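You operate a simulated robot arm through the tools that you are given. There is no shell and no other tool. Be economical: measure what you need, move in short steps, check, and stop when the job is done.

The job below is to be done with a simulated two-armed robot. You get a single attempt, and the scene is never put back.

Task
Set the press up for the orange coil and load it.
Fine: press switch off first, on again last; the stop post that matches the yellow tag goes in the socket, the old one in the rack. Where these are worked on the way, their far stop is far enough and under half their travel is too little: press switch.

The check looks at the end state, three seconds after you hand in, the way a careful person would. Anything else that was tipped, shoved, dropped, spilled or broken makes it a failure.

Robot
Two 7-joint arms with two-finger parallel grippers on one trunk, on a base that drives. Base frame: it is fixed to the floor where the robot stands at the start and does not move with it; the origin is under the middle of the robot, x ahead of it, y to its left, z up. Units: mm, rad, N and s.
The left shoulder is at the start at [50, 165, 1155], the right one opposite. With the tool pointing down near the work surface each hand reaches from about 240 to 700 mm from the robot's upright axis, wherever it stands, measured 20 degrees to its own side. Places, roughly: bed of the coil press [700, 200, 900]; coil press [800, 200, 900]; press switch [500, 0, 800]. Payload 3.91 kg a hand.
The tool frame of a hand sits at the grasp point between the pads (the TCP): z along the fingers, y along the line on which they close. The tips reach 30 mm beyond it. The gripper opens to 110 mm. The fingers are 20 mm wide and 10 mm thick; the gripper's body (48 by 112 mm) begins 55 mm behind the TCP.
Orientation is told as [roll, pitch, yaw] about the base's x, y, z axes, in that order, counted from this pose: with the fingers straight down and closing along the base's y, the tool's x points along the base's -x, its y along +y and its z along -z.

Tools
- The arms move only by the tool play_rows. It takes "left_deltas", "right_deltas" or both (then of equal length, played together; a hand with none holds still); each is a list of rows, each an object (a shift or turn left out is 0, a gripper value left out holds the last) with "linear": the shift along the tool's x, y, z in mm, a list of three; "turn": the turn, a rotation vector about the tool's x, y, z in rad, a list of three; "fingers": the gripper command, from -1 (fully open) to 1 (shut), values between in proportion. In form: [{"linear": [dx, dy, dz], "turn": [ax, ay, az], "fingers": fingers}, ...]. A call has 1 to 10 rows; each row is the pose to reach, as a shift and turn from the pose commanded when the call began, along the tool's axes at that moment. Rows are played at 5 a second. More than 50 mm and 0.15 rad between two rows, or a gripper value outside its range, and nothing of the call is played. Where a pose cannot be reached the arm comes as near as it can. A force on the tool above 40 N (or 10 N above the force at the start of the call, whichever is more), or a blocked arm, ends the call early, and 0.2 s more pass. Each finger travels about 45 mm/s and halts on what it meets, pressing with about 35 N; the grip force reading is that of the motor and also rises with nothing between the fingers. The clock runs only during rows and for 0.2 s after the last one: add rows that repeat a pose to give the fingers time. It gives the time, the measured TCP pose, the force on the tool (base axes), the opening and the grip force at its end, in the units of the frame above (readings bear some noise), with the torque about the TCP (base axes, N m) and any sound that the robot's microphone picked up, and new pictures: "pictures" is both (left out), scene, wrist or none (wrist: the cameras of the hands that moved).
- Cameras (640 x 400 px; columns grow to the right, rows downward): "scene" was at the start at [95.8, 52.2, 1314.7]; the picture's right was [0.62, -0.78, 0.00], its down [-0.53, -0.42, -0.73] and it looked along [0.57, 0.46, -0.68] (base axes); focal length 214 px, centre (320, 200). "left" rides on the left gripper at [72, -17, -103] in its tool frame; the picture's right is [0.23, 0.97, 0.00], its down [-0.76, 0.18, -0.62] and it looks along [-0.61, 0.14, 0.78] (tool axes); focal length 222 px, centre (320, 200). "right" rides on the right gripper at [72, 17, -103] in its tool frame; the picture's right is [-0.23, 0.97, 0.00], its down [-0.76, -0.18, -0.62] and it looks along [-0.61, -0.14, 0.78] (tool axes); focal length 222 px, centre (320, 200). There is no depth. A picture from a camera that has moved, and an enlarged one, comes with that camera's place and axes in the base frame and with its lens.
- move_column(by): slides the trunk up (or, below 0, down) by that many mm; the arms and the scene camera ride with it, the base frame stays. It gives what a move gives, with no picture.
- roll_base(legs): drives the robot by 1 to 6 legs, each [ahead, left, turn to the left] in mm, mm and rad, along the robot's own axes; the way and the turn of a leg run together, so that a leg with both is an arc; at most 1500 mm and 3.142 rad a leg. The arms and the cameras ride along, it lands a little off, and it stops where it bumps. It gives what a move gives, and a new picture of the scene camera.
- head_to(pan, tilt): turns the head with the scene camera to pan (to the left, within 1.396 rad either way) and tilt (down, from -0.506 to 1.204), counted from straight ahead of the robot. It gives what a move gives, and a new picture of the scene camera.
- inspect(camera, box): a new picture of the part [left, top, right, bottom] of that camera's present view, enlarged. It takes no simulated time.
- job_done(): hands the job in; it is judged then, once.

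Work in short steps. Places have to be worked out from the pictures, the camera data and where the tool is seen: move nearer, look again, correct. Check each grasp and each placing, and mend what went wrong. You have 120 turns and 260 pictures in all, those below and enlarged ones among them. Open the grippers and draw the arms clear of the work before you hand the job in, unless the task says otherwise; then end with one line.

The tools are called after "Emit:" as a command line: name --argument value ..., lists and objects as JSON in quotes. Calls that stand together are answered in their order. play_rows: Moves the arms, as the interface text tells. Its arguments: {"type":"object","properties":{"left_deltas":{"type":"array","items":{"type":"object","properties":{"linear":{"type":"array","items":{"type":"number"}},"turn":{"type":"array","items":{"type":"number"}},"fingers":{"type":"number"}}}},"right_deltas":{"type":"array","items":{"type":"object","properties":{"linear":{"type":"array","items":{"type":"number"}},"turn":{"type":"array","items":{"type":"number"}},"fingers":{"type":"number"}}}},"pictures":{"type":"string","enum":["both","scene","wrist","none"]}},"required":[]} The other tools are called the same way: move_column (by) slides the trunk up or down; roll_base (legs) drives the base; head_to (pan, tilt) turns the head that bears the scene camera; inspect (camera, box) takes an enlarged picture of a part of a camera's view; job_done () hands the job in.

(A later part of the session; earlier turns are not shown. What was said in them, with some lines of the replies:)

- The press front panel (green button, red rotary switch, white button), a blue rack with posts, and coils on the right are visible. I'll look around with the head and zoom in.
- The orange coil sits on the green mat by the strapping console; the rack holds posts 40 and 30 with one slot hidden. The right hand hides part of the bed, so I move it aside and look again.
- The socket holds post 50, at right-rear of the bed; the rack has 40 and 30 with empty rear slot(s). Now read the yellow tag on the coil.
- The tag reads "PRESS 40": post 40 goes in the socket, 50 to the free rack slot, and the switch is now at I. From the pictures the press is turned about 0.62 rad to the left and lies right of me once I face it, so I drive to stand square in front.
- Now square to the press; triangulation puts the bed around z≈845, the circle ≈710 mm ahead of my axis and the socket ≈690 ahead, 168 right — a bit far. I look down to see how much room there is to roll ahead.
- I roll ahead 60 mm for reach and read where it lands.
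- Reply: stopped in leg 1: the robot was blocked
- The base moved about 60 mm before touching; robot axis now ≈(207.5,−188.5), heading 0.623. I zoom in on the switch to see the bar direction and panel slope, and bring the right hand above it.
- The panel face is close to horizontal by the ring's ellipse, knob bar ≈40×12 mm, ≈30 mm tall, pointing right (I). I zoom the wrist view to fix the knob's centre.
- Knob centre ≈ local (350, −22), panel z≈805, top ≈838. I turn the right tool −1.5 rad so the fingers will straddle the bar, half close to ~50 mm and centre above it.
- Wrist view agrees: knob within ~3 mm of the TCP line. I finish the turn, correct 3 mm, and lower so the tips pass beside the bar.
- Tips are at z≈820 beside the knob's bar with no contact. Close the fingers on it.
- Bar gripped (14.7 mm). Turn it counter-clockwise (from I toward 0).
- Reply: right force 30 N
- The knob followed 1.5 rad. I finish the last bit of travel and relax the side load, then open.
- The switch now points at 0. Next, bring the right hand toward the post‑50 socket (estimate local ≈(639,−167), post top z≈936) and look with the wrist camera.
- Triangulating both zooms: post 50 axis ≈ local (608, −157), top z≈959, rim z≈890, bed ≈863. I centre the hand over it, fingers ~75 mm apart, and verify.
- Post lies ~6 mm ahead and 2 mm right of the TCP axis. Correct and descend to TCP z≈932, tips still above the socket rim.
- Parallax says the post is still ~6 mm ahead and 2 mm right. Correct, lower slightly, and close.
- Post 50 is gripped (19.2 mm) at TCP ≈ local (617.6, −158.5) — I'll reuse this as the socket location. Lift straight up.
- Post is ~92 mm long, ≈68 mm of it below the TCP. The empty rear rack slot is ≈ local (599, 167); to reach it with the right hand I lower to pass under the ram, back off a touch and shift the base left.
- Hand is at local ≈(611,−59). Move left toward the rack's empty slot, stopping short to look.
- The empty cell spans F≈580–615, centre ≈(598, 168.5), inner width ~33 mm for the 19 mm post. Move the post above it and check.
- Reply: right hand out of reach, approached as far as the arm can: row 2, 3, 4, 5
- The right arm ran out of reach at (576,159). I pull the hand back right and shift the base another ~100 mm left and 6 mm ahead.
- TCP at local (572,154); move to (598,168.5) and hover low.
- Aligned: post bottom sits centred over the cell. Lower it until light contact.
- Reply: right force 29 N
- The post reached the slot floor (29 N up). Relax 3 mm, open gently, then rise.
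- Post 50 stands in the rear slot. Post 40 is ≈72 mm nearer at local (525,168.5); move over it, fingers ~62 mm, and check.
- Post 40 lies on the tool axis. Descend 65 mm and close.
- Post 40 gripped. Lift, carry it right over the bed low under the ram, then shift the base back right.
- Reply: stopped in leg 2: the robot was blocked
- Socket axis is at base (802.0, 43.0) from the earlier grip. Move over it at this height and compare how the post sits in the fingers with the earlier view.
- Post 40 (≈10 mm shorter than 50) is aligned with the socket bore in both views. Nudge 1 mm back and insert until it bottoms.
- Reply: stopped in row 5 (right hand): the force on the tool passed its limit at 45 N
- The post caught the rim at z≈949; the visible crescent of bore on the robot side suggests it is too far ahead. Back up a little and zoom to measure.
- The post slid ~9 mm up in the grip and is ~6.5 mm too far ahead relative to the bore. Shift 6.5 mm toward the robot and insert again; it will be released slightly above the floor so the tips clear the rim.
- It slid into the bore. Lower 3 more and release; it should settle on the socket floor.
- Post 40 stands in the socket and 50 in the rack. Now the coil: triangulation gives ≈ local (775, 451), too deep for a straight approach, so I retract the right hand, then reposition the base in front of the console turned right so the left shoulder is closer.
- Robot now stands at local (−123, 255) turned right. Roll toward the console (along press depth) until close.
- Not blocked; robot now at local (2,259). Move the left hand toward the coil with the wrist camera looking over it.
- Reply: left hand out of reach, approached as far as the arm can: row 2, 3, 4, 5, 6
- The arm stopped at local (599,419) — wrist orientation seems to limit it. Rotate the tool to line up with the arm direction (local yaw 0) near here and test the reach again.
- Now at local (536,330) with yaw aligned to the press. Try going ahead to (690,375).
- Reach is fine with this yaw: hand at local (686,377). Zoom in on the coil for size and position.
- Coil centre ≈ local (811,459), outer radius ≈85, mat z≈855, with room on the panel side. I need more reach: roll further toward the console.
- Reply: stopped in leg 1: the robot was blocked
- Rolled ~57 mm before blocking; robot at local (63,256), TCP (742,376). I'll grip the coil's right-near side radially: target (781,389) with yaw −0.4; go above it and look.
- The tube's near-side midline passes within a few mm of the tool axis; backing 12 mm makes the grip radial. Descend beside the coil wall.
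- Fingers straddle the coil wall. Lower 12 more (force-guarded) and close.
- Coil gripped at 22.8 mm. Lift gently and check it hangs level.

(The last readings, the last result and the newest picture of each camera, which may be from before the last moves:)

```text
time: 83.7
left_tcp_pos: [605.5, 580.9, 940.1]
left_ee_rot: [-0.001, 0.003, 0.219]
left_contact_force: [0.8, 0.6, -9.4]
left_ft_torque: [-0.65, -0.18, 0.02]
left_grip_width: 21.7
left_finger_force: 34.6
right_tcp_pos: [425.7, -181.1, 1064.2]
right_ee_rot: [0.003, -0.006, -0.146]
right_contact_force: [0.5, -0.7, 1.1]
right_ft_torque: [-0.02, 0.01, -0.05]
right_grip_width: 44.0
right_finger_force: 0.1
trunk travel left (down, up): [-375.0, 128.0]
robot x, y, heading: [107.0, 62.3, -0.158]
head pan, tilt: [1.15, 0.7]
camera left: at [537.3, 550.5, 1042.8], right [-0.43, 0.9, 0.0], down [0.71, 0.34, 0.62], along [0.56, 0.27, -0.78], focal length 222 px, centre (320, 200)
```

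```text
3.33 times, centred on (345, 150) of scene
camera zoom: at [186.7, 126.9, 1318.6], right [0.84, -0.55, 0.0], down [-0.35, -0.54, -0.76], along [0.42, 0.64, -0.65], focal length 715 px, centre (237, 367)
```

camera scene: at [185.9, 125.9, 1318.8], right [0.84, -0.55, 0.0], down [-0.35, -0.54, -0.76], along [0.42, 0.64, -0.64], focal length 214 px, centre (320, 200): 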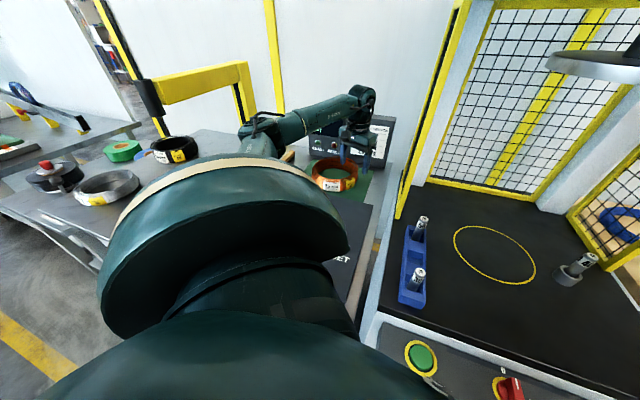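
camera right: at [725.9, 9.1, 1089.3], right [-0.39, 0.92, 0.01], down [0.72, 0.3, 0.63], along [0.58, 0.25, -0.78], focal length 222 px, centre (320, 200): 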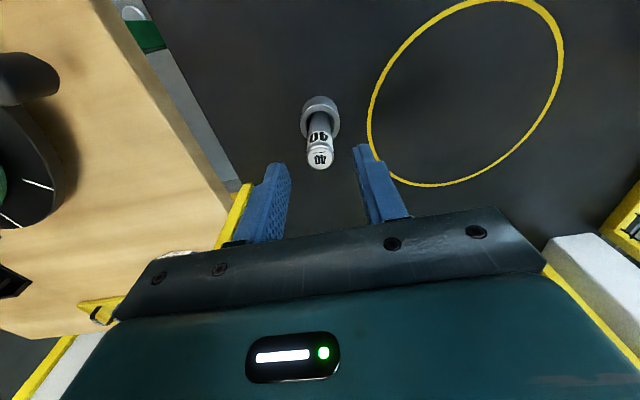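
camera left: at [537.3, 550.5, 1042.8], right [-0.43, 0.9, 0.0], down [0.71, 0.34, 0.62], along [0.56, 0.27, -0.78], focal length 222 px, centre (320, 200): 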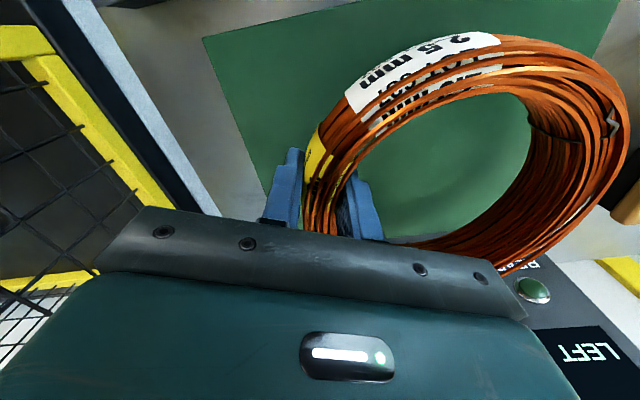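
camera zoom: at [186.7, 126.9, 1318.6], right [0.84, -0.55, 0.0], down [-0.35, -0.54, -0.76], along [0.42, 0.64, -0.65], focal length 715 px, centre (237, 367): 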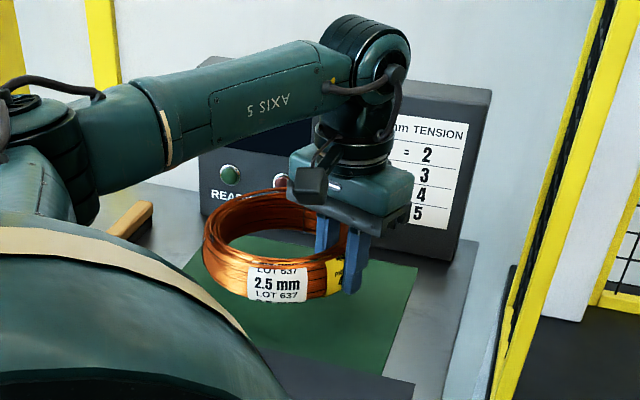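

Coil lifted level (≈9 N, centre ≈74 mm along tool +y). I lift higher, then back the base away from the console with the coil.

Emit:
play_rows --left_deltas '[{"linear": [10, 0, -30], "fingers": 1}, {"linear": [20, 0, -60]}, {"linear": [30, 0, -90]}, {"linear": [30, 0, -90]}]' --pictures "none"

Emit:
roll_base --legs '[[-64, -63, 0], [-64, -63, 0]]'

Emit:
play_rows --left_deltas '[{"linear": [35, -15, 0], "fingers": 1}, {"linear": [70, -30, 0]}, {"linear": [105, -45, 0]}, {"linear": [138, -59, 0]}, {"linear": [138, -59, 0]}]' --pictures "both"

```text
time: 84.7
left_tcp_pos: [575.1, 575.1, 1026.8]
left_ee_rot: [-0.001, 0.003, 0.223]
left_contact_force: [-0.4, -0.6, -9.8]
left_ft_torque: [-0.65, -0.17, -0.02]
left_grip_width: 21.8
left_finger_force: 34.9
right_tcp_pos: [425.5, -180.5, 1064.3]
right_ee_rot: [0.004, -0.006, -0.147]
right_contact_force: [-0.9, 0.1, 0.0]
right_ft_torque: [-0.01, 0.04, 0.01]
right_grip_width: 44.2
right_finger_force: 0.0
trunk travel left (down, up): [-375.0, 128.0]
robot x, y, heading: [107.9, 59.7, -0.158]
head pan, tilt: [1.15, 0.7]
```

```text
time: 86.8
left_tcp_pos: [428.2, 471.2, 1028.5]
left_ee_rot: [-0.001, 0.003, 0.222]
left_contact_force: [-0.7, -0.4, -8.9]
left_ft_torque: [-0.66, -0.18, 0.03]
left_grip_width: 21.4
left_finger_force: 34.9
right_tcp_pos: [279.6, -285.1, 1064.0]
right_ee_rot: [0.005, -0.008, -0.145]
right_contact_force: [-0.8, -0.4, -0.5]
right_ft_torque: [-0.03, 0.01, 0.0]
right_grip_width: 44.0
right_finger_force: 0.0
trunk travel left (down, up): [-375.0, 128.0]
robot x, y, heading: [-39.4, -42.8, -0.159]
head pan, tilt: [1.15, 0.7]
camera scene: at [40.5, 22.9, 1318.7], right [0.84, -0.55, 0.0], down [-0.35, -0.54, -0.76], along [0.42, 0.64, -0.64], focal length 214 px, centre (320, 200)
```

scene: 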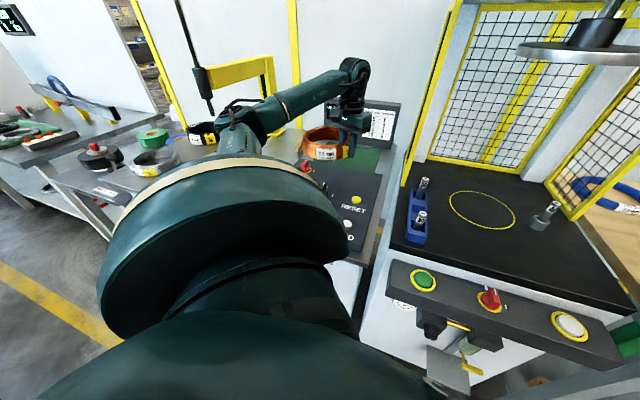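

```text
time: 88.0
left_tcp_pos: [305.6, 384.4, 1025.8]
left_ee_rot: [-0.002, 0.004, 0.221]
left_contact_force: [0.2, 0.6, -9.0]
left_ft_torque: [-0.67, -0.18, 0.0]
left_grip_width: 21.5
left_finger_force: 35.0
right_tcp_pos: [280.2, -284.5, 1063.5]
right_ee_rot: [0.005, -0.006, -0.145]
right_contact_force: [-0.3, -0.1, 0.4]
right_ft_torque: [0.03, -0.02, -0.01]
right_grip_width: 43.9
right_finger_force: 0.2
trunk travel left (down, up): [-375.0, 128.0]
robot x, y, heading: [-36.3, -43.5, -0.157]
head pan, tilt: [1.15, 0.7]
camera scene: at [41.2, 23.5, 1318.6], right [0.84, -0.55, 0.0], down [-0.35, -0.54, -0.76], along [0.42, 0.64, -0.65], focal length 214 px, centre (320, 200)
camera left: at [238.3, 352.4, 1130.1], right [-0.44, 0.9, 0.0], down [0.71, 0.34, 0.62], along [0.56, 0.27, -0.78], focal length 222 px, centre (320, 200)
```

scene: 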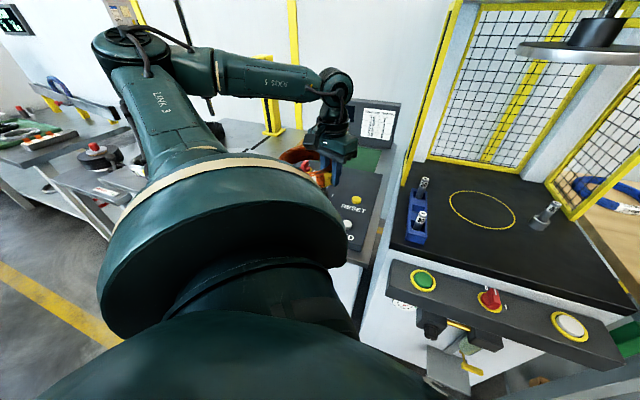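
left: 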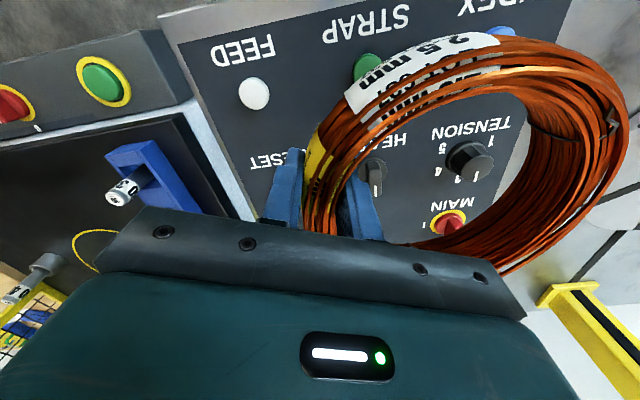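

Coil held at local ≈(439,478), high. Translate the base right along the press front by ~410 mm.

Emit:
roll_base --legs '[[144, -146, 0], [144, -146, 0]]'

Emit:
head_to --pan 0.75 --tilt 0.75

```text
time: 91.4
left_tcp_pos: [547.1, 52.8, 1028.1]
left_ee_rot: [-0.002, 0.002, 0.222]
left_contact_force: [-0.4, 0.2, -9.7]
left_ft_torque: [-0.65, -0.17, 0.0]
left_grip_width: 21.5
left_finger_force: 34.7
right_tcp_pos: [522.7, -616.6, 1062.8]
right_ee_rot: [0.003, -0.005, -0.146]
right_contact_force: [0.0, 0.2, -0.3]
right_ft_torque: [0.0, 0.03, 0.0]
right_grip_width: 43.8
right_finger_force: 0.1
trunk travel left (down, up): [-375.0, 128.0]
robot x, y, heading: [206.2, -377.3, -0.156]
head pan, tilt: [1.15, 0.7]
camera scene: at [283.0, -309.1, 1318.6], right [0.84, -0.54, 0.0], down [-0.35, -0.54, -0.76], along [0.42, 0.64, -0.64], focal length 214 px, centre (320, 200)
```

scene: 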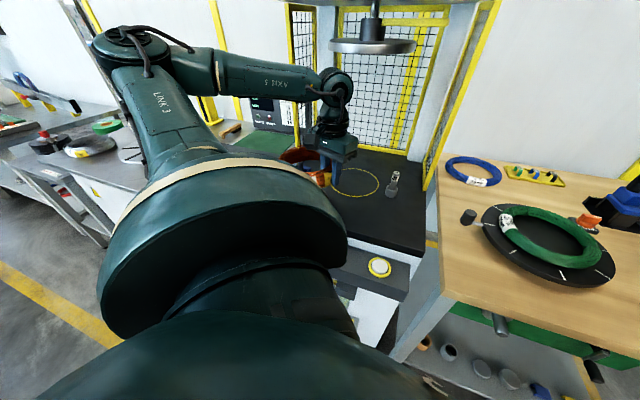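

```text
time: 92.3
left_tcp_pos: [546.6, 52.9, 1026.9]
left_ee_rot: [-0.001, 0.004, 0.223]
left_contact_force: [1.0, -0.8, -9.7]
left_ft_torque: [-0.68, -0.17, -0.01]
left_grip_width: 21.4
left_finger_force: 34.9
right_tcp_pos: [521.8, -616.0, 1063.2]
right_ee_rot: [0.003, -0.007, -0.144]
right_contact_force: [0.1, -0.9, 0.7]
right_ft_torque: [-0.04, 0.03, 0.02]
right_grip_width: 43.9
right_finger_force: 0.0
trunk travel left (down, up): [-375.0, 128.0]
robot x, y, heading: [203.7, -377.4, -0.156]
head pan, tilt: [0.75, 0.75]
camera scene: at [305.1, -333.5, 1314.4], right [0.56, -0.83, 0.0], down [-0.56, -0.38, -0.73], along [0.6, 0.41, -0.68], focal length 214 px, centre (320, 200)
```

scene: 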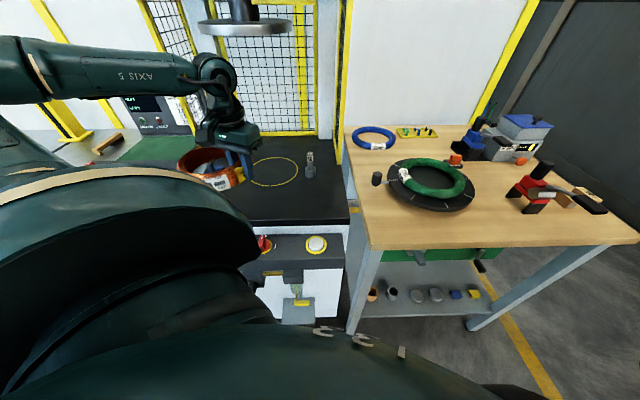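

Coil centre now ≈(441,68). Swing it right and to yaw −0.8, then lower to ~960 before going under the ram.

Emit:
play_rows --left_deltas '[{"linear": [-25, -29, 0], "turn": [0, 0, 0.13], "fingers": 1}, {"linear": [-50, -58, 0], "turn": [0, 0, 0.26]}, {"linear": [-50, -58, 0], "turn": [0, 0, 0.4]}, {"linear": [-50, -58, 30], "turn": [0, 0, 0.4]}, {"linear": [-50, -58, 68], "turn": [0, 0, 0.4]}, {"linear": [-50, -58, 68], "turn": [0, 0, 0.4]}]' --pictures "both"

```text
time: 93.7
left_tcp_pos: [609.5, 6.3, 957.8]
left_ee_rot: [-0.004, 0.002, -0.178]
left_contact_force: [-1.1, 0.4, -9.8]
left_ft_torque: [-0.69, 0.07, 0.04]
left_grip_width: 21.6
left_finger_force: 35.3
right_tcp_pos: [522.2, -616.1, 1062.5]
right_ee_rot: [0.003, -0.008, -0.143]
right_contact_force: [-0.6, 0.6, -0.1]
right_ft_torque: [0.01, -0.03, -0.01]
right_grip_width: 44.2
right_finger_force: 0.0
trunk travel left (down, up): [-375.0, 128.0]
robot x, y, heading: [208.4, -381.0, -0.155]
head pan, tilt: [0.75, 0.75]
camera scene: at [305.1, -333.7, 1314.4], right [0.56, -0.83, 0.0], down [-0.56, -0.38, -0.73], along [0.61, 0.41, -0.68], focal length 214 px, centre (320, 200)
camera left: at [535.1, 4.1, 1060.9], right [-0.05, 1.0, 0.0], down [0.78, 0.04, 0.62], along [0.62, 0.03, -0.78], focal length 222 px, centre (320, 200)
```

scene: 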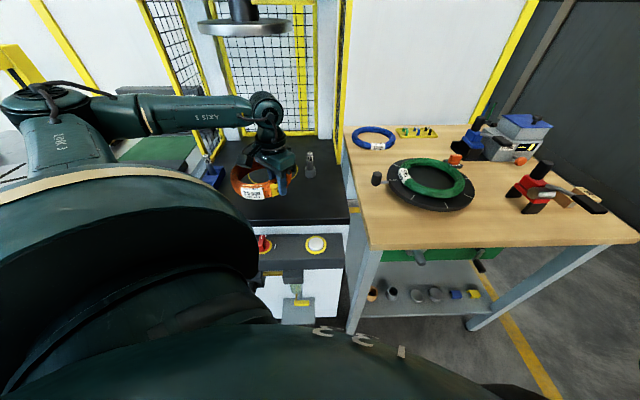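
left: 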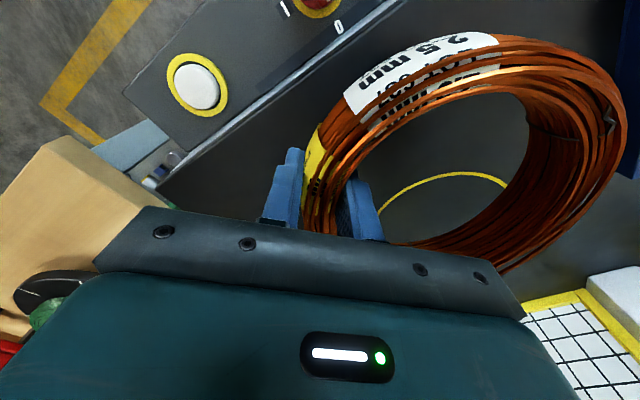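

Coil centre ≈(488,−21), held level. Roll the base ~85 mm toward the press so the final placement is within comfortable reach.

Emit:
roll_base --legs '[[60, 59, 0]]'

Emit:
play_rows --left_deltas '[{"linear": [0, 0, 15], "fingers": 1}, {"linear": [0, 0, 25], "fingers": 1}]' --pictures "wrist"

Emit:
inspect --camera "scene" --box '[180, 100, 360, 220]'

```text
time: 94.9
left_tcp_pos: [678.7, 55.9, 958.2]
left_ee_rot: [-0.004, 0.004, -0.18]
left_contact_force: [-0.2, 0.3, -10.0]
left_ft_torque: [-0.69, 0.12, -0.05]
left_grip_width: 21.7
left_finger_force: 34.9
right_tcp_pos: [591.5, -566.2, 1063.1]
right_ee_rot: [0.003, -0.005, -0.143]
right_contact_force: [-0.3, 0.4, 0.2]
right_ft_torque: [0.0, 0.03, 0.0]
right_grip_width: 44.0
right_finger_force: 0.0
trunk travel left (down, up): [-375.0, 128.0]
robot x, y, heading: [275.5, -327.8, -0.157]
head pan, tilt: [0.75, 0.75]
camera scene: at [374.3, -284.5, 1314.3], right [0.56, -0.83, 0.0], down [-0.57, -0.38, -0.73], along [0.6, 0.41, -0.68], focal length 214 px, centre (320, 200)
```

scene: 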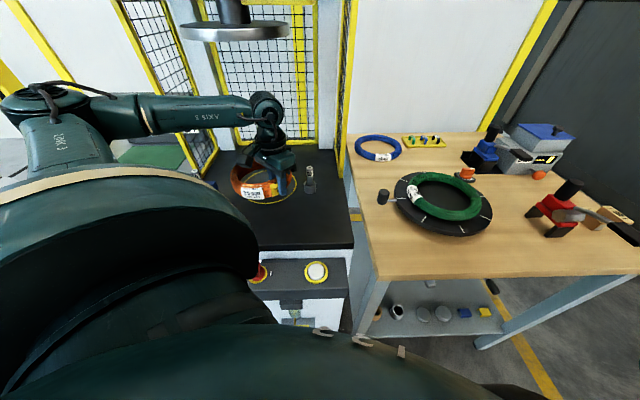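

```text
time: 95.5
left_tcp_pos: [678.2, 55.4, 932.0]
left_ee_rot: [-0.004, 0.003, -0.179]
left_contact_force: [-1.0, 0.2, -9.3]
left_ft_torque: [-0.69, 0.12, 0.02]
left_grip_width: 21.8
left_finger_force: 35.1
right_tcp_pos: [591.1, -567.0, 1063.2]
right_ee_rot: [0.004, -0.004, -0.143]
right_contact_force: [-0.2, -0.2, -0.2]
right_ft_torque: [0.01, -0.02, 0.0]
right_grip_width: 44.0
right_finger_force: 0.0
trunk travel left (down, up): [-375.0, 128.0]
robot x, y, heading: [272.0, -328.6, -0.159]
head pan, tilt: [0.75, 0.75]
camera left: at [604.0, 52.7, 1035.5], right [-0.05, 1.0, 0.0], down [0.78, 0.04, 0.62], along [0.62, 0.03, -0.79], focal length 222 px, centre (320, 200)
```

left: 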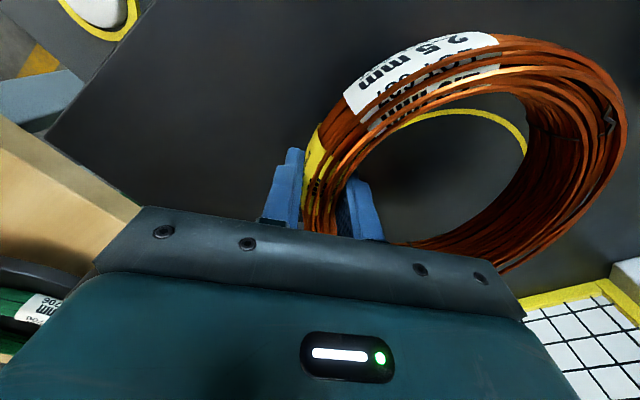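

```text
3.33 times, centred on (270, 160) of scene
camera zoom: at [373.7, -284.9, 1314.4], right [0.56, -0.83, 0.0], down [-0.57, -0.38, -0.73], along [0.6, 0.41, -0.68], focal length 715 px, centre (487, 333)
```

zoom: 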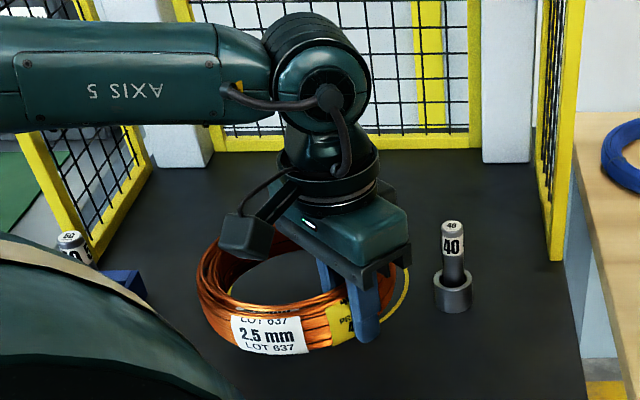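

Coil centre ≈(577,−23). Shift it ~57 mm ahead over the circle (≈(634,−25)) at this low height and compare with the circle.

Emit:
play_rows --left_deltas '[{"linear": [-14, 13, 0], "fingers": 1}, {"linear": [-28, 26, 0]}, {"linear": [-41, 39.5, 0]}, {"linear": [-41, 39.5, 0]}]' --pictures "both"

Emit:
inspect --camera "scene" --box '[180, 100, 360, 220]'

```text
time: 96.5
left_tcp_pos: [726.6, 86.1, 930.7]
left_ee_rot: [-0.004, 0.002, -0.178]
left_contact_force: [1.0, 0.5, -8.8]
left_ft_torque: [-0.68, 0.09, -0.02]
left_grip_width: 21.4
left_finger_force: 34.9
right_tcp_pos: [590.6, -566.3, 1062.9]
right_ee_rot: [0.003, -0.007, -0.143]
right_contact_force: [0.6, 0.3, -1.0]
right_ft_torque: [0.0, 0.02, 0.0]
right_grip_width: 43.9
right_finger_force: 0.0
trunk travel left (down, up): [-375.0, 128.0]
robot x, y, heading: [271.5, -327.7, -0.157]
head pan, tilt: [0.75, 0.75]
camera scene: at [373.6, -285.0, 1314.4], right [0.56, -0.83, 0.0], down [-0.56, -0.38, -0.73], along [0.6, 0.41, -0.68], focal length 214 px, centre (320, 200)
camera left: at [651.1, 83.9, 1034.0], right [-0.05, 1.0, 0.0], down [0.78, 0.04, 0.62], along [0.62, 0.03, -0.78], focal length 222 px, centre (320, 200)
```

scene: 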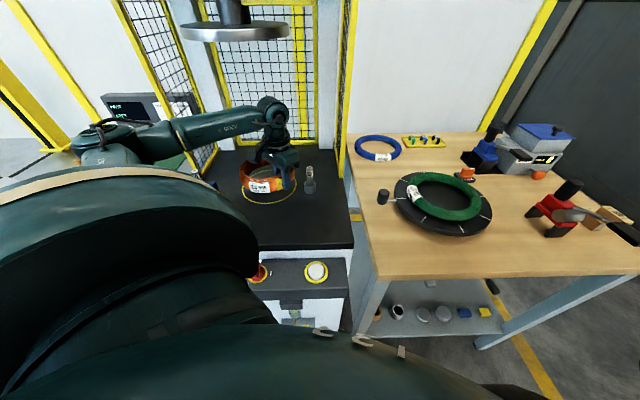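
left: 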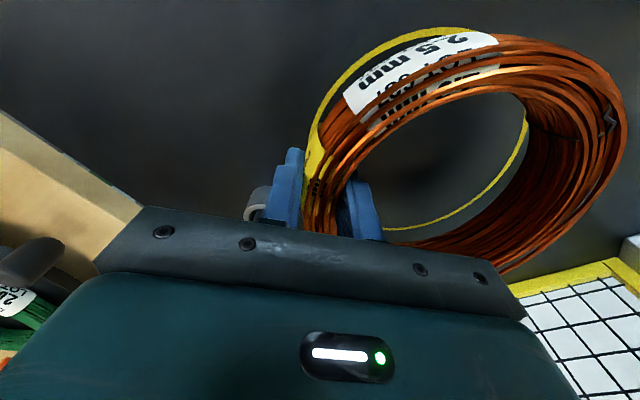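

```text
3.33 times, centred on (270, 160) of scene
camera zoom: at [373.6, -285.0, 1314.4], right [0.56, -0.83, 0.0], down [-0.56, -0.38, -0.73], along [0.6, 0.41, -0.68], focal length 715 px, centre (487, 333)
```

zoom: 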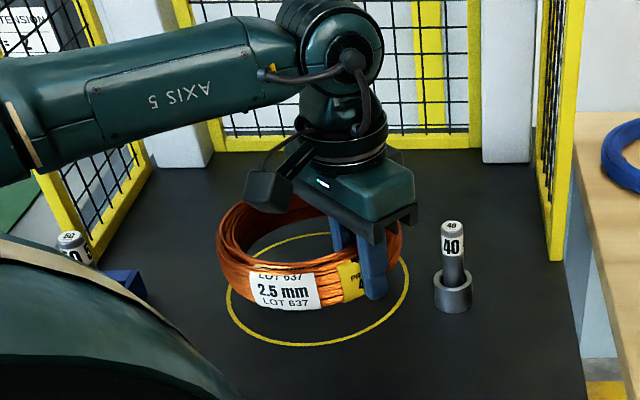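

By fits in both views the coil centre and circle centre agree within a few mm (circle radius ≈90, coil ≈88). Lower it gently onto the bed.

Emit:
play_rows --left_deltas '[{"linear": [0, 0, 10], "fingers": 1}, {"linear": [0, 0, 20]}, {"linear": [0, 0, 25]}, {"linear": [0, 0, 28]}, {"linear": [0, 0, 30]}, {"linear": [0, 0, 32]}, {"linear": [0, 0, 32]}]' --pictures "wrist"

Emit:
inspect --camera "scene" --box '[180, 100, 360, 220]'

```text
time: 98.1
left_tcp_pos: [725.5, 87.8, 900.7]
left_ee_rot: [-0.004, 0.004, -0.178]
left_contact_force: [0.0, 0.3, -8.9]
left_ft_torque: [-0.68, 0.1, 0.02]
left_grip_width: 21.8
left_finger_force: 35.4
right_tcp_pos: [591.5, -566.9, 1064.3]
right_ee_rot: [0.004, -0.007, -0.143]
right_contact_force: [0.1, -0.2, 0.3]
right_ft_torque: [0.0, 0.02, -0.02]
right_grip_width: 44.0
right_finger_force: 0.0
trunk travel left (down, up): [-375.0, 128.0]
robot x, y, heading: [276.9, -326.6, -0.159]
head pan, tilt: [0.75, 0.75]
camera left: at [650.4, 84.5, 1003.7], right [-0.05, 1.0, 0.0], down [0.78, 0.04, 0.62], along [0.62, 0.03, -0.78], focal length 222 px, centre (320, 200)
```

left: 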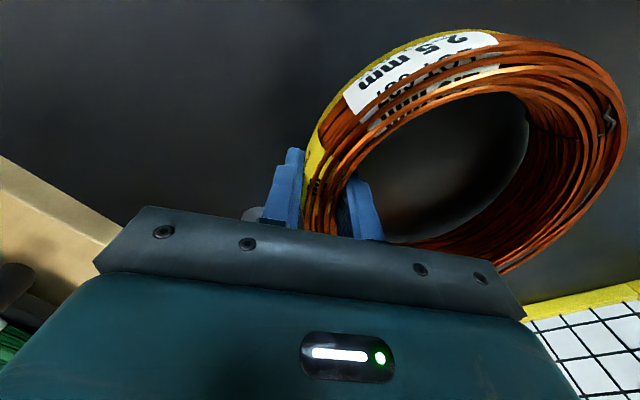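

```text
3.33 times, centred on (270, 160) of scene
camera zoom: at [373.7, -284.9, 1314.4], right [0.56, -0.83, 0.0], down [-0.57, -0.38, -0.73], along [0.6, 0.41, -0.68], focal length 715 px, centre (487, 333)
```

zoom: 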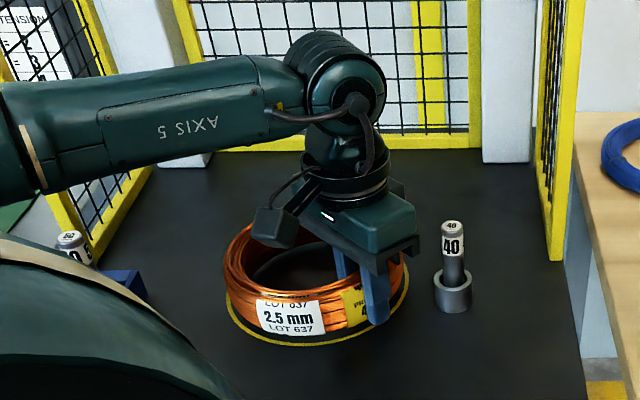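

Still hanging (−9 N), nearly concentric with the circle. Lower further in small steps until touch.

Emit:
play_rows --left_deltas '[{"linear": [0, 0, 2], "fingers": 1}, {"linear": [0, 0, 4]}, {"linear": [0, 0, 5.5]}, {"linear": [0, 0, 7]}, {"linear": [0, 0, 7]}]' --pictures "none"

Emit:
inspect --camera "scene" --box '[220, 140, 310, 200]'

```text
time: 99.3
left_tcp_pos: [726.1, 86.7, 894.0]
left_ee_rot: [-0.005, 0.001, -0.176]
left_contact_force: [-0.5, -0.5, -6.9]
left_ft_torque: [-0.28, 0.03, 0.05]
left_grip_width: 21.5
left_finger_force: 34.7
right_tcp_pos: [590.9, -567.3, 1063.2]
right_ee_rot: [0.004, -0.008, -0.142]
right_contact_force: [0.1, -1.1, 0.0]
right_ft_torque: [-0.03, 0.03, 0.01]
right_grip_width: 44.1
right_finger_force: 0.1
trunk travel left (down, up): [-375.0, 128.0]
robot x, y, heading: [272.4, -328.9, -0.155]
head pan, tilt: [0.75, 0.75]
```

```text
6.67 times, centred on (265, 170) of scene
camera zoom: at [373.4, -285.2, 1314.4], right [0.56, -0.83, 0.0], down [-0.56, -0.38, -0.73], along [0.61, 0.41, -0.68], focal length 1430 px, centre (687, 400)
```

zoom: 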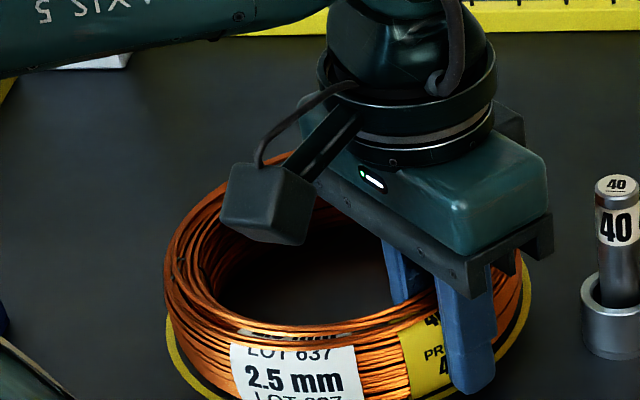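

The far side is touching. Look at the front edge against the circle before releasing.

Emit:
play_rows --left_deltas '[{"linear": [0, 0, 1.5], "fingers": 1}, {"linear": [0, 0, 3]}, {"linear": [0, 0, 3]}]' --pictures "wrist"

Emit:
inspect --camera "scene" --box '[225, 155, 315, 215]'

```text
time: 100.1
left_tcp_pos: [725.8, 87.4, 891.8]
left_ee_rot: [-0.001, 0.002, -0.178]
left_contact_force: [-2.0, 0.1, -3.2]
left_ft_torque: [0.15, -0.09, 0.16]
left_grip_width: 21.1
left_finger_force: 35.1
right_tcp_pos: [590.6, -567.4, 1063.6]
right_ee_rot: [0.005, -0.007, -0.143]
right_contact_force: [0.1, 0.3, 0.9]
right_ft_torque: [0.01, -0.02, 0.02]
right_grip_width: 43.9
right_finger_force: 0.0
trunk travel left (down, up): [-375.0, 128.0]
robot x, y, heading: [276.7, -331.4, -0.156]
head pan, tilt: [0.75, 0.75]
camera left: at [650.3, 83.7, 994.3], right [-0.05, 1.0, 0.0], down [0.78, 0.04, 0.62], along [0.62, 0.03, -0.78], focal length 222 px, centre (320, 200)
```

left: 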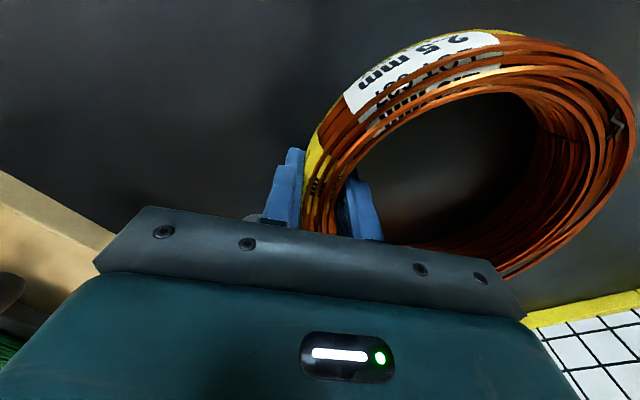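

```text
6.67 times, centred on (270, 185) of scene
camera zoom: at [373.2, -285.4, 1314.5], right [0.56, -0.83, 0.0], down [-0.56, -0.38, -0.73], along [0.61, 0.41, -0.68], focal length 1430 px, centre (653, 300)
```

zoom: 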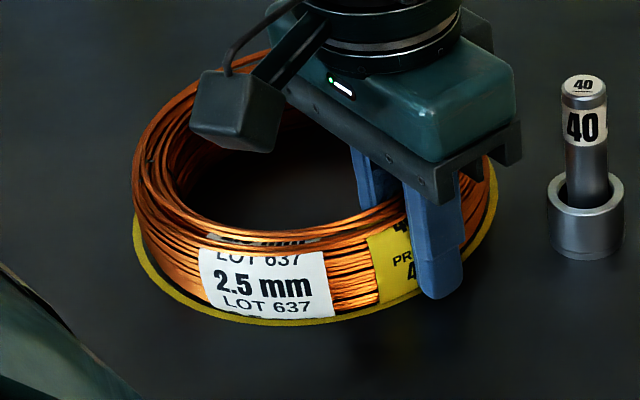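

The circle shows evenly around the coil: centred. Settle 1 mm, open the fingers, and rise.

Emit:
play_rows --left_deltas '[{"linear": [0, 0, 1], "fingers": 0.5}, {"linear": [0, 0, 1], "fingers": 0.1}, {"linear": [0, 0, 1], "fingers": 0}, {"linear": [0, 0, 1], "fingers": 0}, {"linear": [0, 0, -15], "fingers": 0}, {"linear": [0, 0, -40], "fingers": 0}, {"linear": [0, 0, -65], "fingers": 0}, {"linear": [0, 0, -80], "fingers": 0}]' --pictures "wrist"

Emit:
inspect --camera "scene" --box '[215, 130, 335, 215]'

```text
time: 101.9
left_tcp_pos: [725.1, 84.8, 972.8]
left_ee_rot: [-0.004, 0.002, -0.178]
left_contact_force: [0.2, 1.0, -0.8]
left_ft_torque: [-0.05, 0.02, -0.02]
left_grip_width: 55.1
left_finger_force: 0.0
right_tcp_pos: [591.4, -567.5, 1064.2]
right_ee_rot: [0.005, -0.007, -0.144]
right_contact_force: [-0.1, -0.3, 0.9]
right_ft_torque: [0.0, -0.01, -0.02]
right_grip_width: 43.9
right_finger_force: 0.1
trunk travel left (down, up): [-375.0, 128.0]
robot x, y, heading: [274.5, -331.4, -0.151]
head pan, tilt: [0.75, 0.75]
camera left: at [651.5, 82.1, 1075.6], right [-0.05, 1.0, 0.0], down [0.78, 0.04, 0.62], along [0.62, 0.03, -0.78], focal length 222 px, centre (320, 200)
```

left: 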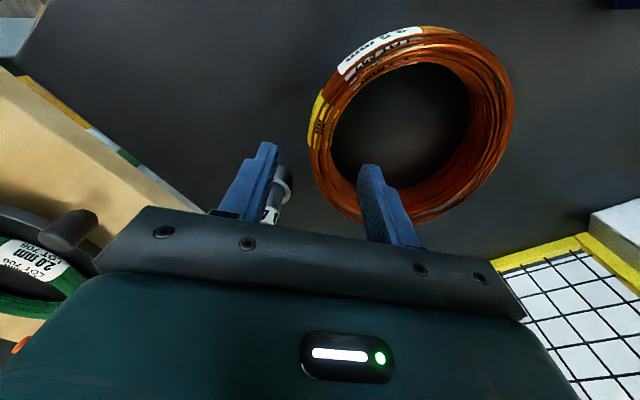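

```text
4.71 times, centred on (275, 172) of scene
camera zoom: at [373.0, -285.7, 1314.5], right [0.56, -0.83, 0.0], down [-0.56, -0.38, -0.73], along [0.61, 0.41, -0.68], focal length 1009 px, centre (532, 329)
```

zoom: 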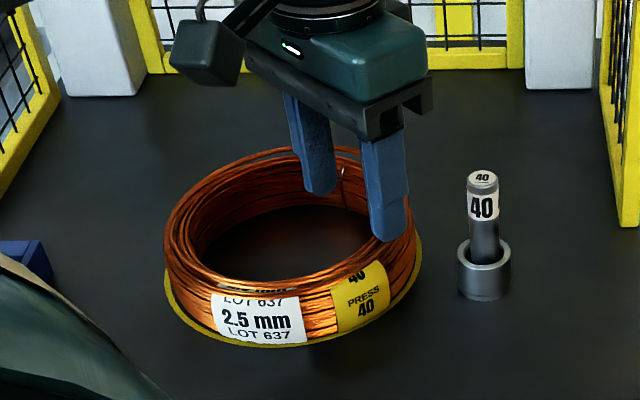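

Coil sits centred in the circle, clear of the post. Retract the left hand toward the robot and up, then drive back to face the switch.

Emit:
play_rows --left_deltas '[{"linear": [0, 0, -25]}, {"linear": [28, -28, -50]}, {"linear": [56, -57, -70]}, {"linear": [84, -86, -85]}, {"linear": [112, -114, -85]}, {"linear": [139, -143, -85]}, {"linear": [139, -143, -85]}]' --pictures "none"

Emit:
roll_base --legs '[[-85, -84, 0], [0, 0, 0.78], [0, 152, 0], [130, 0, 0]]'

Emit:
head_to --pan 0.0 --tilt 0.8

```text
time: 103.5
left_tcp_pos: [563.8, -28.4, 1058.7]
left_ee_rot: [-0.001, 0.001, -0.179]
left_contact_force: [-0.2, 0.1, -0.5]
left_ft_torque: [-0.03, 0.0, 0.01]
left_grip_width: 54.9
left_finger_force: 0.0
right_tcp_pos: [591.0, -567.8, 1063.7]
right_ee_rot: [0.005, -0.008, -0.143]
right_contact_force: [0.3, -0.4, -1.2]
right_ft_torque: [0.03, 0.02, 0.01]
right_grip_width: 44.0
right_finger_force: 0.2
trunk travel left (down, up): [-375.0, 128.0]
robot x, y, heading: [272.7, -328.8, -0.156]
head pan, tilt: [0.75, 0.75]
```

```text
time: 109.4
left_tcp_pos: [193.7, 220.9, 1057.2]
left_ee_rot: [-0.002, 0.003, 0.596]
left_contact_force: [-0.3, 0.1, 0.0]
left_ft_torque: [0.0, 0.02, 0.0]
left_grip_width: 55.0
left_finger_force: 0.1
right_tcp_pos: [590.5, -147.4, 1063.4]
right_ee_rot: [0.006, -0.005, 0.628]
right_contact_force: [0.8, -0.2, -0.4]
right_ft_torque: [-0.01, 0.03, 0.01]
right_grip_width: 43.9
right_finger_force: 0.0
trunk travel left (down, up): [-375.0, 128.0]
robot x, y, heading: [197.2, -201.4, 0.615]
head pan, tilt: [0.75, 0.75]
camera scene: at [238.1, -98.1, 1314.4], right [0.98, -0.2, 0.0], down [-0.14, -0.67, -0.73], along [0.15, 0.72, -0.68], focal length 214 px, centre (320, 200)
```

scene: 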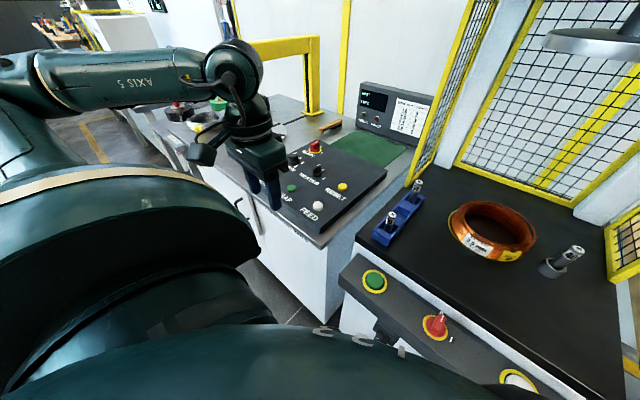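

```text
time: 110.5
left_tcp_pos: [194.5, 220.0, 1057.5]
left_ee_rot: [-0.002, 0.003, 0.596]
left_contact_force: [-0.6, -0.3, -0.5]
left_ft_torque: [-0.01, -0.01, 0.01]
left_grip_width: 55.0
left_finger_force: 0.1
right_tcp_pos: [590.1, -147.9, 1064.0]
right_ee_rot: [0.005, -0.007, 0.627]
right_contact_force: [0.2, 0.2, 0.1]
right_ft_torque: [0.01, 0.01, -0.01]
right_grip_width: 44.1
right_finger_force: 0.1
trunk travel left (down, up): [-375.0, 128.0]
robot x, y, heading: [197.5, -197.8, 0.612]
head pan, tilt: [0.0, 0.799]
camera scene: at [286.5, -133.0, 1310.5], right [0.58, -0.81, 0.0], down [-0.58, -0.42, -0.7], along [0.57, 0.4, -0.72], focal length 214 px, centre (320, 200)
```

scene: 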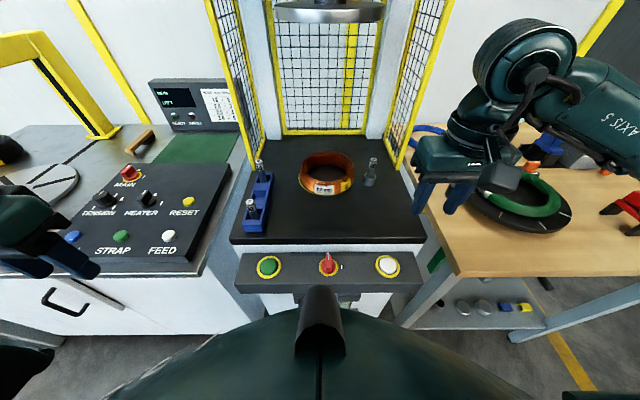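

Everything looks in place. Now bring the right hand back over the switch knob at base (505.9, 0.7).

Emit:
play_rows --right_deltas '[{"linear": [-5, 42, 10], "fingers": 0.1}, {"linear": [-10, 84, 35]}, {"linear": [-15, 128, 60]}, {"linear": [-18.7, 169.6, 80]}, {"linear": [-18.7, 169.6, 113]}, {"linear": [-18.7, 169.6, 113]}]' --pictures "wrist"

```text
refused: row 3 steps farther than a row can; nothing moved
```

The third step was slightly over 50 mm; I split it finer.

Emit:
play_rows --right_deltas '[{"linear": [-5, 35, 10], "fingers": 0.1}, {"linear": [-10, 70, 30]}, {"linear": [-13, 105, 50]}, {"linear": [-16, 140, 70]}, {"linear": [-18.7, 169.6, 90]}, {"linear": [-18.7, 169.6, 113]}, {"linear": [-18.7, 169.6, 113]}]' --pictures "wrist"

```text
time: 112.1
left_tcp_pos: [195.0, 221.5, 1058.1]
left_ee_rot: [-0.001, 0.003, 0.595]
left_contact_force: [0.5, -0.6, 0.0]
left_ft_torque: [-0.02, 0.0, 0.0]
left_grip_width: 55.0
left_finger_force: 0.1
right_tcp_pos: [504.1, 1.4, 948.0]
right_ee_rot: [0.005, -0.006, 0.629]
right_contact_force: [-0.4, 0.5, 0.3]
right_ft_torque: [-0.01, 0.0, -0.01]
right_grip_width: 49.6
right_finger_force: 0.1
trunk travel left (down, up): [-375.0, 128.0]
robot x, y, heading: [196.3, -196.1, 0.615]
head pan, tilt: [0.0, 0.799]
camera right: at [435.9, -27.8, 1050.8], right [-0.39, 0.92, 0.01], down [0.72, 0.3, 0.63], along [0.58, 0.25, -0.78], focal length 222 px, centre (320, 200)
```

right: 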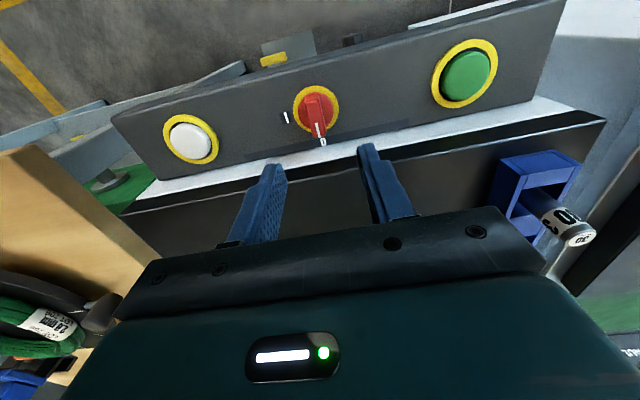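

Alignment matches the earlier release pose within 2 mm. Correct, descend to z≈850 and close on the bar.

Emit:
play_rows --right_deltas '[{"linear": [-1, -1.6, 40]}, {"linear": [-1, -1.6, 70]}, {"linear": [-1, -1.6, 90]}, {"linear": [-1, -1.6, 97.5]}, {"linear": [-1, -1.6, 97.5], "fingers": 0.5}, {"linear": [-1, -1.6, 97.5], "fingers": 1}, {"linear": [-1, -1.6, 97.5], "fingers": 1}, {"linear": [-1, -1.6, 97.5], "fingers": 1}]' --pictures "wrist"

```text
time: 113.9
left_tcp_pos: [195.2, 221.0, 1058.0]
left_ee_rot: [-0.001, 0.0, 0.596]
left_contact_force: [0.2, 0.3, -0.4]
left_ft_torque: [0.02, 0.0, -0.02]
left_grip_width: 55.2
left_finger_force: 0.1
right_tcp_pos: [508.8, -0.4, 853.2]
right_ee_rot: [0.001, -0.007, 0.626]
right_contact_force: [7.3, -10.9, 1.8]
right_ft_torque: [-0.4, -0.34, -0.1]
right_grip_width: 14.9
right_finger_force: 44.8
trunk travel left (down, up): [-375.0, 128.0]
robot x, y, heading: [194.1, -196.6, 0.611]
head pan, tilt: [0.0, 0.799]
camera right: at [439.2, -29.6, 955.8], right [-0.39, 0.92, 0.0], down [0.72, 0.3, 0.63], along [0.58, 0.25, -0.78], focal length 222 px, centre (320, 200)
```

right: 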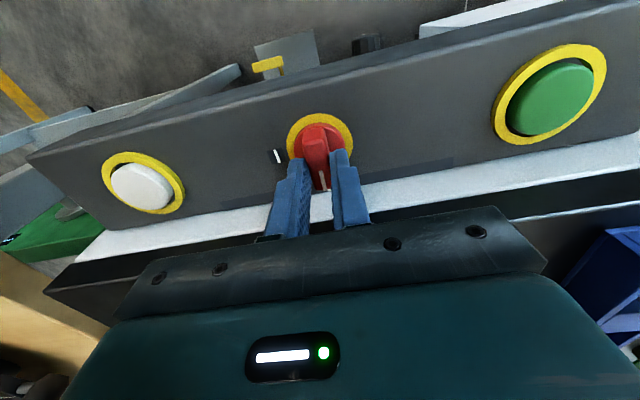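

Bar gripped (14.9 mm). Turn clockwise back toward I, shifting 3 mm to relieve the side load.

Emit:
play_rows --right_deltas '[{"linear": [0, -3, 0], "turn": [0, 0, 0.15], "fingers": 1}, {"linear": [0, -3, 0], "turn": [0, 0, 0.3]}, {"linear": [0, -3, 0], "turn": [0, 0, 0.45]}, {"linear": [0, -3, 0], "turn": [0, 0, 0.6]}, {"linear": [0, -3, 0], "turn": [0, 0, 0.75]}, {"linear": [0, -3, 0], "turn": [0, 0, 0.9]}, {"linear": [0, -3, 0], "turn": [0, 0, 1.05]}, {"linear": [0, -3, 0], "turn": [0, 0, 1.2]}, {"linear": [0, -3, 0], "turn": [0, 0, 1.35]}, {"linear": [0, -3, 0], "turn": [0, 0, 1.5]}]' --pictures "wrist"

```text
time: 116.1
left_tcp_pos: [194.2, 220.3, 1058.2]
left_ee_rot: [-0.002, 0.0, 0.595]
left_contact_force: [0.5, 0.8, -1.0]
left_ft_torque: [-0.01, -0.02, 0.01]
left_grip_width: 55.1
left_finger_force: 0.1
right_tcp_pos: [509.2, -2.3, 853.6]
right_ee_rot: [0.004, 0.001, -0.873]
right_contact_force: [-9.6, -6.3, -17.0]
right_ft_torque: [-1.11, -0.43, -0.02]
right_grip_width: 14.8
right_finger_force: 45.2
trunk travel left (down, up): [-375.0, 128.0]
robot x, y, heading: [193.0, -195.4, 0.618]
head pan, tilt: [0.0, 0.799]
camera right: at [474.4, 64.3, 956.7], right [0.89, 0.45, 0.0], down [0.35, -0.7, 0.62], along [0.28, -0.55, -0.78], focal length 222 px, centre (320, 200)
```

right: 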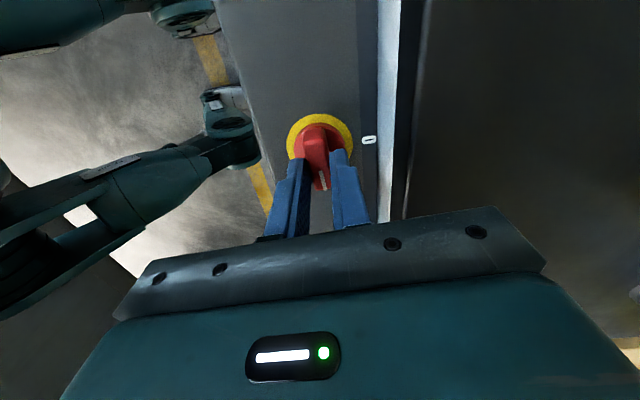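

The knob followed to nearly I. Finish the last bit, release and rise to check.

Emit:
play_rows --right_deltas '[{"linear": [0, -1, 0], "turn": [0, 0, 0.07], "fingers": 1}, {"linear": [0, -1, 0], "turn": [0, 0, 0.13]}, {"linear": [0, -1, 0], "turn": [0, 0, 0.13]}, {"linear": [0, -1, 0], "turn": [0, 0, 0.07]}, {"linear": [0, -1, 0], "turn": [0, 0, 0.07], "fingers": 0.1}, {"linear": [0, -1, 0], "turn": [0, 0, 0.07], "fingers": 0.1}, {"linear": [0, -1, 0], "turn": [0, 0, 0.07], "fingers": 0.1}]' --pictures "none"

Emit:
play_rows --right_deltas '[{"linear": [0, 0, -40]}, {"linear": [0, 0, -80]}, {"linear": [0, 0, -110]}]' --pictures "wrist"

Emit:
inspect --camera "right" --box '[260, 60, 400, 170]'

```text
time: 117.7
left_tcp_pos: [194.1, 221.5, 1057.7]
left_ee_rot: [-0.002, 0.002, 0.594]
left_contact_force: [0.7, -0.6, 0.1]
left_ft_torque: [-0.01, -0.03, 0.0]
left_grip_width: 55.1
left_finger_force: 0.1
right_tcp_pos: [508.2, -2.7, 853.6]
right_ee_rot: [0.007, 0.003, -0.941]
right_contact_force: [0.4, -0.2, -0.2]
right_ft_torque: [0.03, 0.01, -0.02]
right_grip_width: 49.6
right_finger_force: 0.0
trunk travel left (down, up): [-375.0, 128.0]
robot x, y, heading: [194.5, -201.4, 0.62]
head pan, tilt: [0.0, 0.799]
```

```text
time: 118.5
left_tcp_pos: [194.1, 220.9, 1058.2]
left_ee_rot: [0.001, 0.001, 0.595]
left_contact_force: [0.1, -0.4, 0.3]
left_ft_torque: [-0.02, 0.02, 0.01]
left_grip_width: 54.8
left_finger_force: 0.0
right_tcp_pos: [507.4, -2.9, 966.0]
right_ee_rot: [0.006, 0.004, -0.941]
right_contact_force: [0.6, 0.1, 1.1]
right_ft_torque: [0.0, -0.03, 0.0]
right_grip_width: 49.5
right_finger_force: 0.0
trunk travel left (down, up): [-375.0, 128.0]
robot x, y, heading: [195.1, -200.7, 0.615]
head pan, tilt: [0.0, 0.799]
camera right: at [477.8, 65.9, 1069.4], right [0.92, 0.39, 0.01], down [0.3, -0.72, 0.62], along [0.25, -0.57, -0.79], focal length 222 px, centre (320, 200)
```

right: 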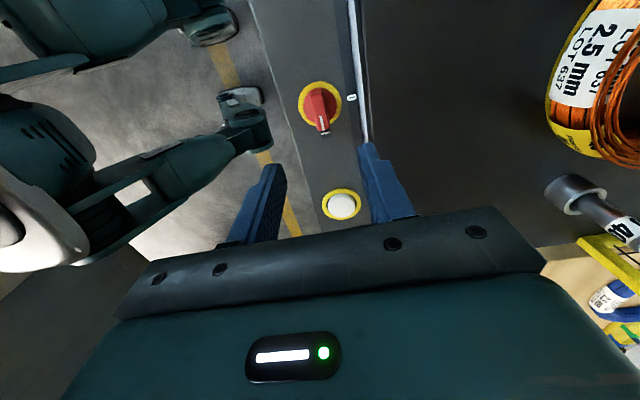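

```text
3.64 times, centred on (330, 115) of right
camera zoom: at [477.8, 65.9, 1069.4], right [0.92, 0.39, 0.01], down [0.3, -0.72, 0.62], along [0.25, -0.57, -0.79], focal length 808 px, centre (284, 509)
```

zoom: 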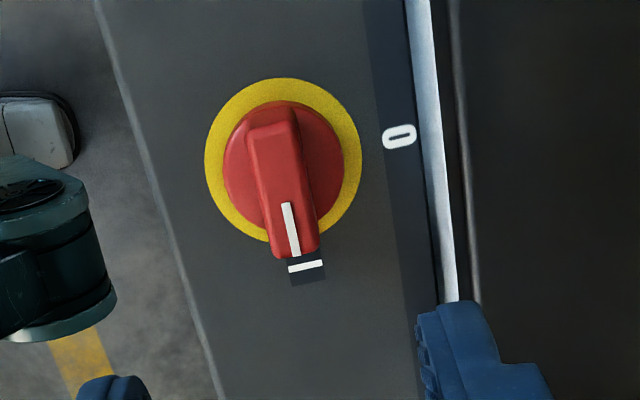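

The switch points at I again. Draw the right hand up, back the base off, and take a last look.

Emit:
play_rows --right_deltas '[{"linear": [0, 0, -40], "fingers": -0.5}, {"linear": [0, 0, -80], "fingers": -1}, {"linear": [0, 0, -100], "fingers": -1}, {"linear": [-40, 0, -100], "fingers": -1}, {"linear": [-80, 0, -100], "fingers": -1}, {"linear": [-120, 0, -100], "fingers": -1}]' --left_deltas '[{"fingers": -0.5}, {"fingers": -1}, {"fingers": -1}, {"fingers": -1}, {"fingers": -1}, {"fingers": -1}]' --pictures "none"

Emit:
roll_base --legs '[[-150, 0, 0]]'

Emit:
inspect --camera "scene" --box '[220, 80, 420, 230]'

```text
time: 119.9
left_tcp_pos: [195.4, 220.2, 1058.6]
left_ee_rot: [-0.002, 0.001, 0.596]
left_contact_force: [-1.2, -0.4, -0.1]
left_ft_torque: [0.01, -0.02, -0.01]
left_grip_width: 110.0
left_finger_force: 0.1
right_tcp_pos: [576.8, -102.5, 1061.9]
right_ee_rot: [0.006, 0.005, -0.939]
right_contact_force: [0.4, 0.0, 0.3]
right_ft_torque: [0.0, 0.0, -0.01]
right_grip_width: 110.0
right_finger_force: 0.1
trunk travel left (down, up): [-375.0, 128.0]
robot x, y, heading: [191.1, -196.4, 0.617]
head pan, tilt: [0.0, 0.799]
```

```text
time: 121.3
left_tcp_pos: [73.3, 135.4, 1057.9]
left_ee_rot: [-0.001, 0.004, 0.594]
left_contact_force: [-0.2, -0.1, -0.2]
left_ft_torque: [0.0, 0.01, -0.04]
left_grip_width: 110.0
left_finger_force: 0.2
right_tcp_pos: [455.5, -185.4, 1062.6]
right_ee_rot: [0.007, 0.005, -0.942]
right_contact_force: [-0.5, -0.6, 0.3]
right_ft_torque: [0.0, -0.01, 0.0]
right_grip_width: 109.9
right_finger_force: 0.1
trunk travel left (down, up): [-375.0, 128.0]
robot x, y, heading: [74.5, -283.6, 0.614]
head pan, tilt: [0.0, 0.799]
camera scene: at [165.3, -219.2, 1310.6], right [0.58, -0.81, 0.0], down [-0.58, -0.42, -0.7], along [0.57, 0.4, -0.72], focal length 214 px, centre (320, 200)
```

scene: 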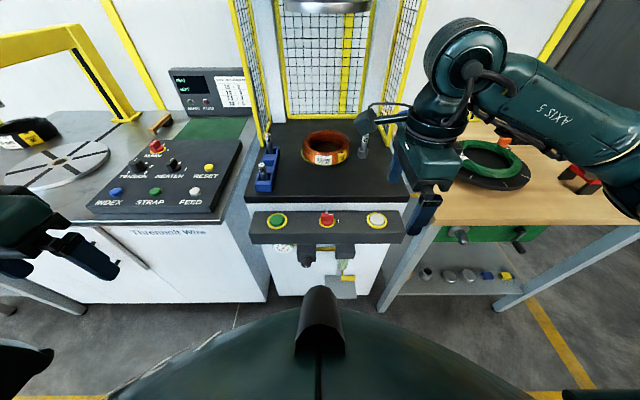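

```text
2.67 times, centred on (320, 155) of scene
camera zoom: at [165.3, -219.2, 1310.6], right [0.58, -0.81, 0.0], down [-0.58, -0.42, -0.7], along [0.57, 0.4, -0.72], focal length 572 px, centre (320, 320)
```

zoom: 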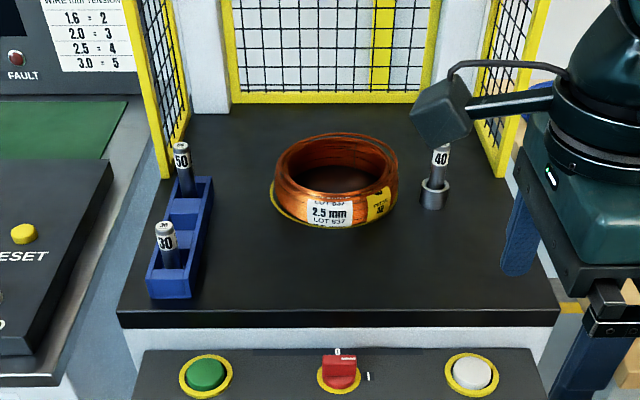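

Switch on at I, post 40 in the socket, post 50 in the rack next to 30, the coil in the circle, hands open and clear. Handing in.

Emit:
job_done

```text
The job is handed in.
```

The press is set up for the orange coil and loaded, and the job is handed in; the check's result hasn't come back. The switch was turned off first and back on last. Post 40, matching the yellow tag, is in the socket, post 50 is in the rack, and the coil sits within a few millimetres of the circle's centre. In the last pictures nothing else looked disturbed, though the base touched something in front of the press twice and by the console once while driving.
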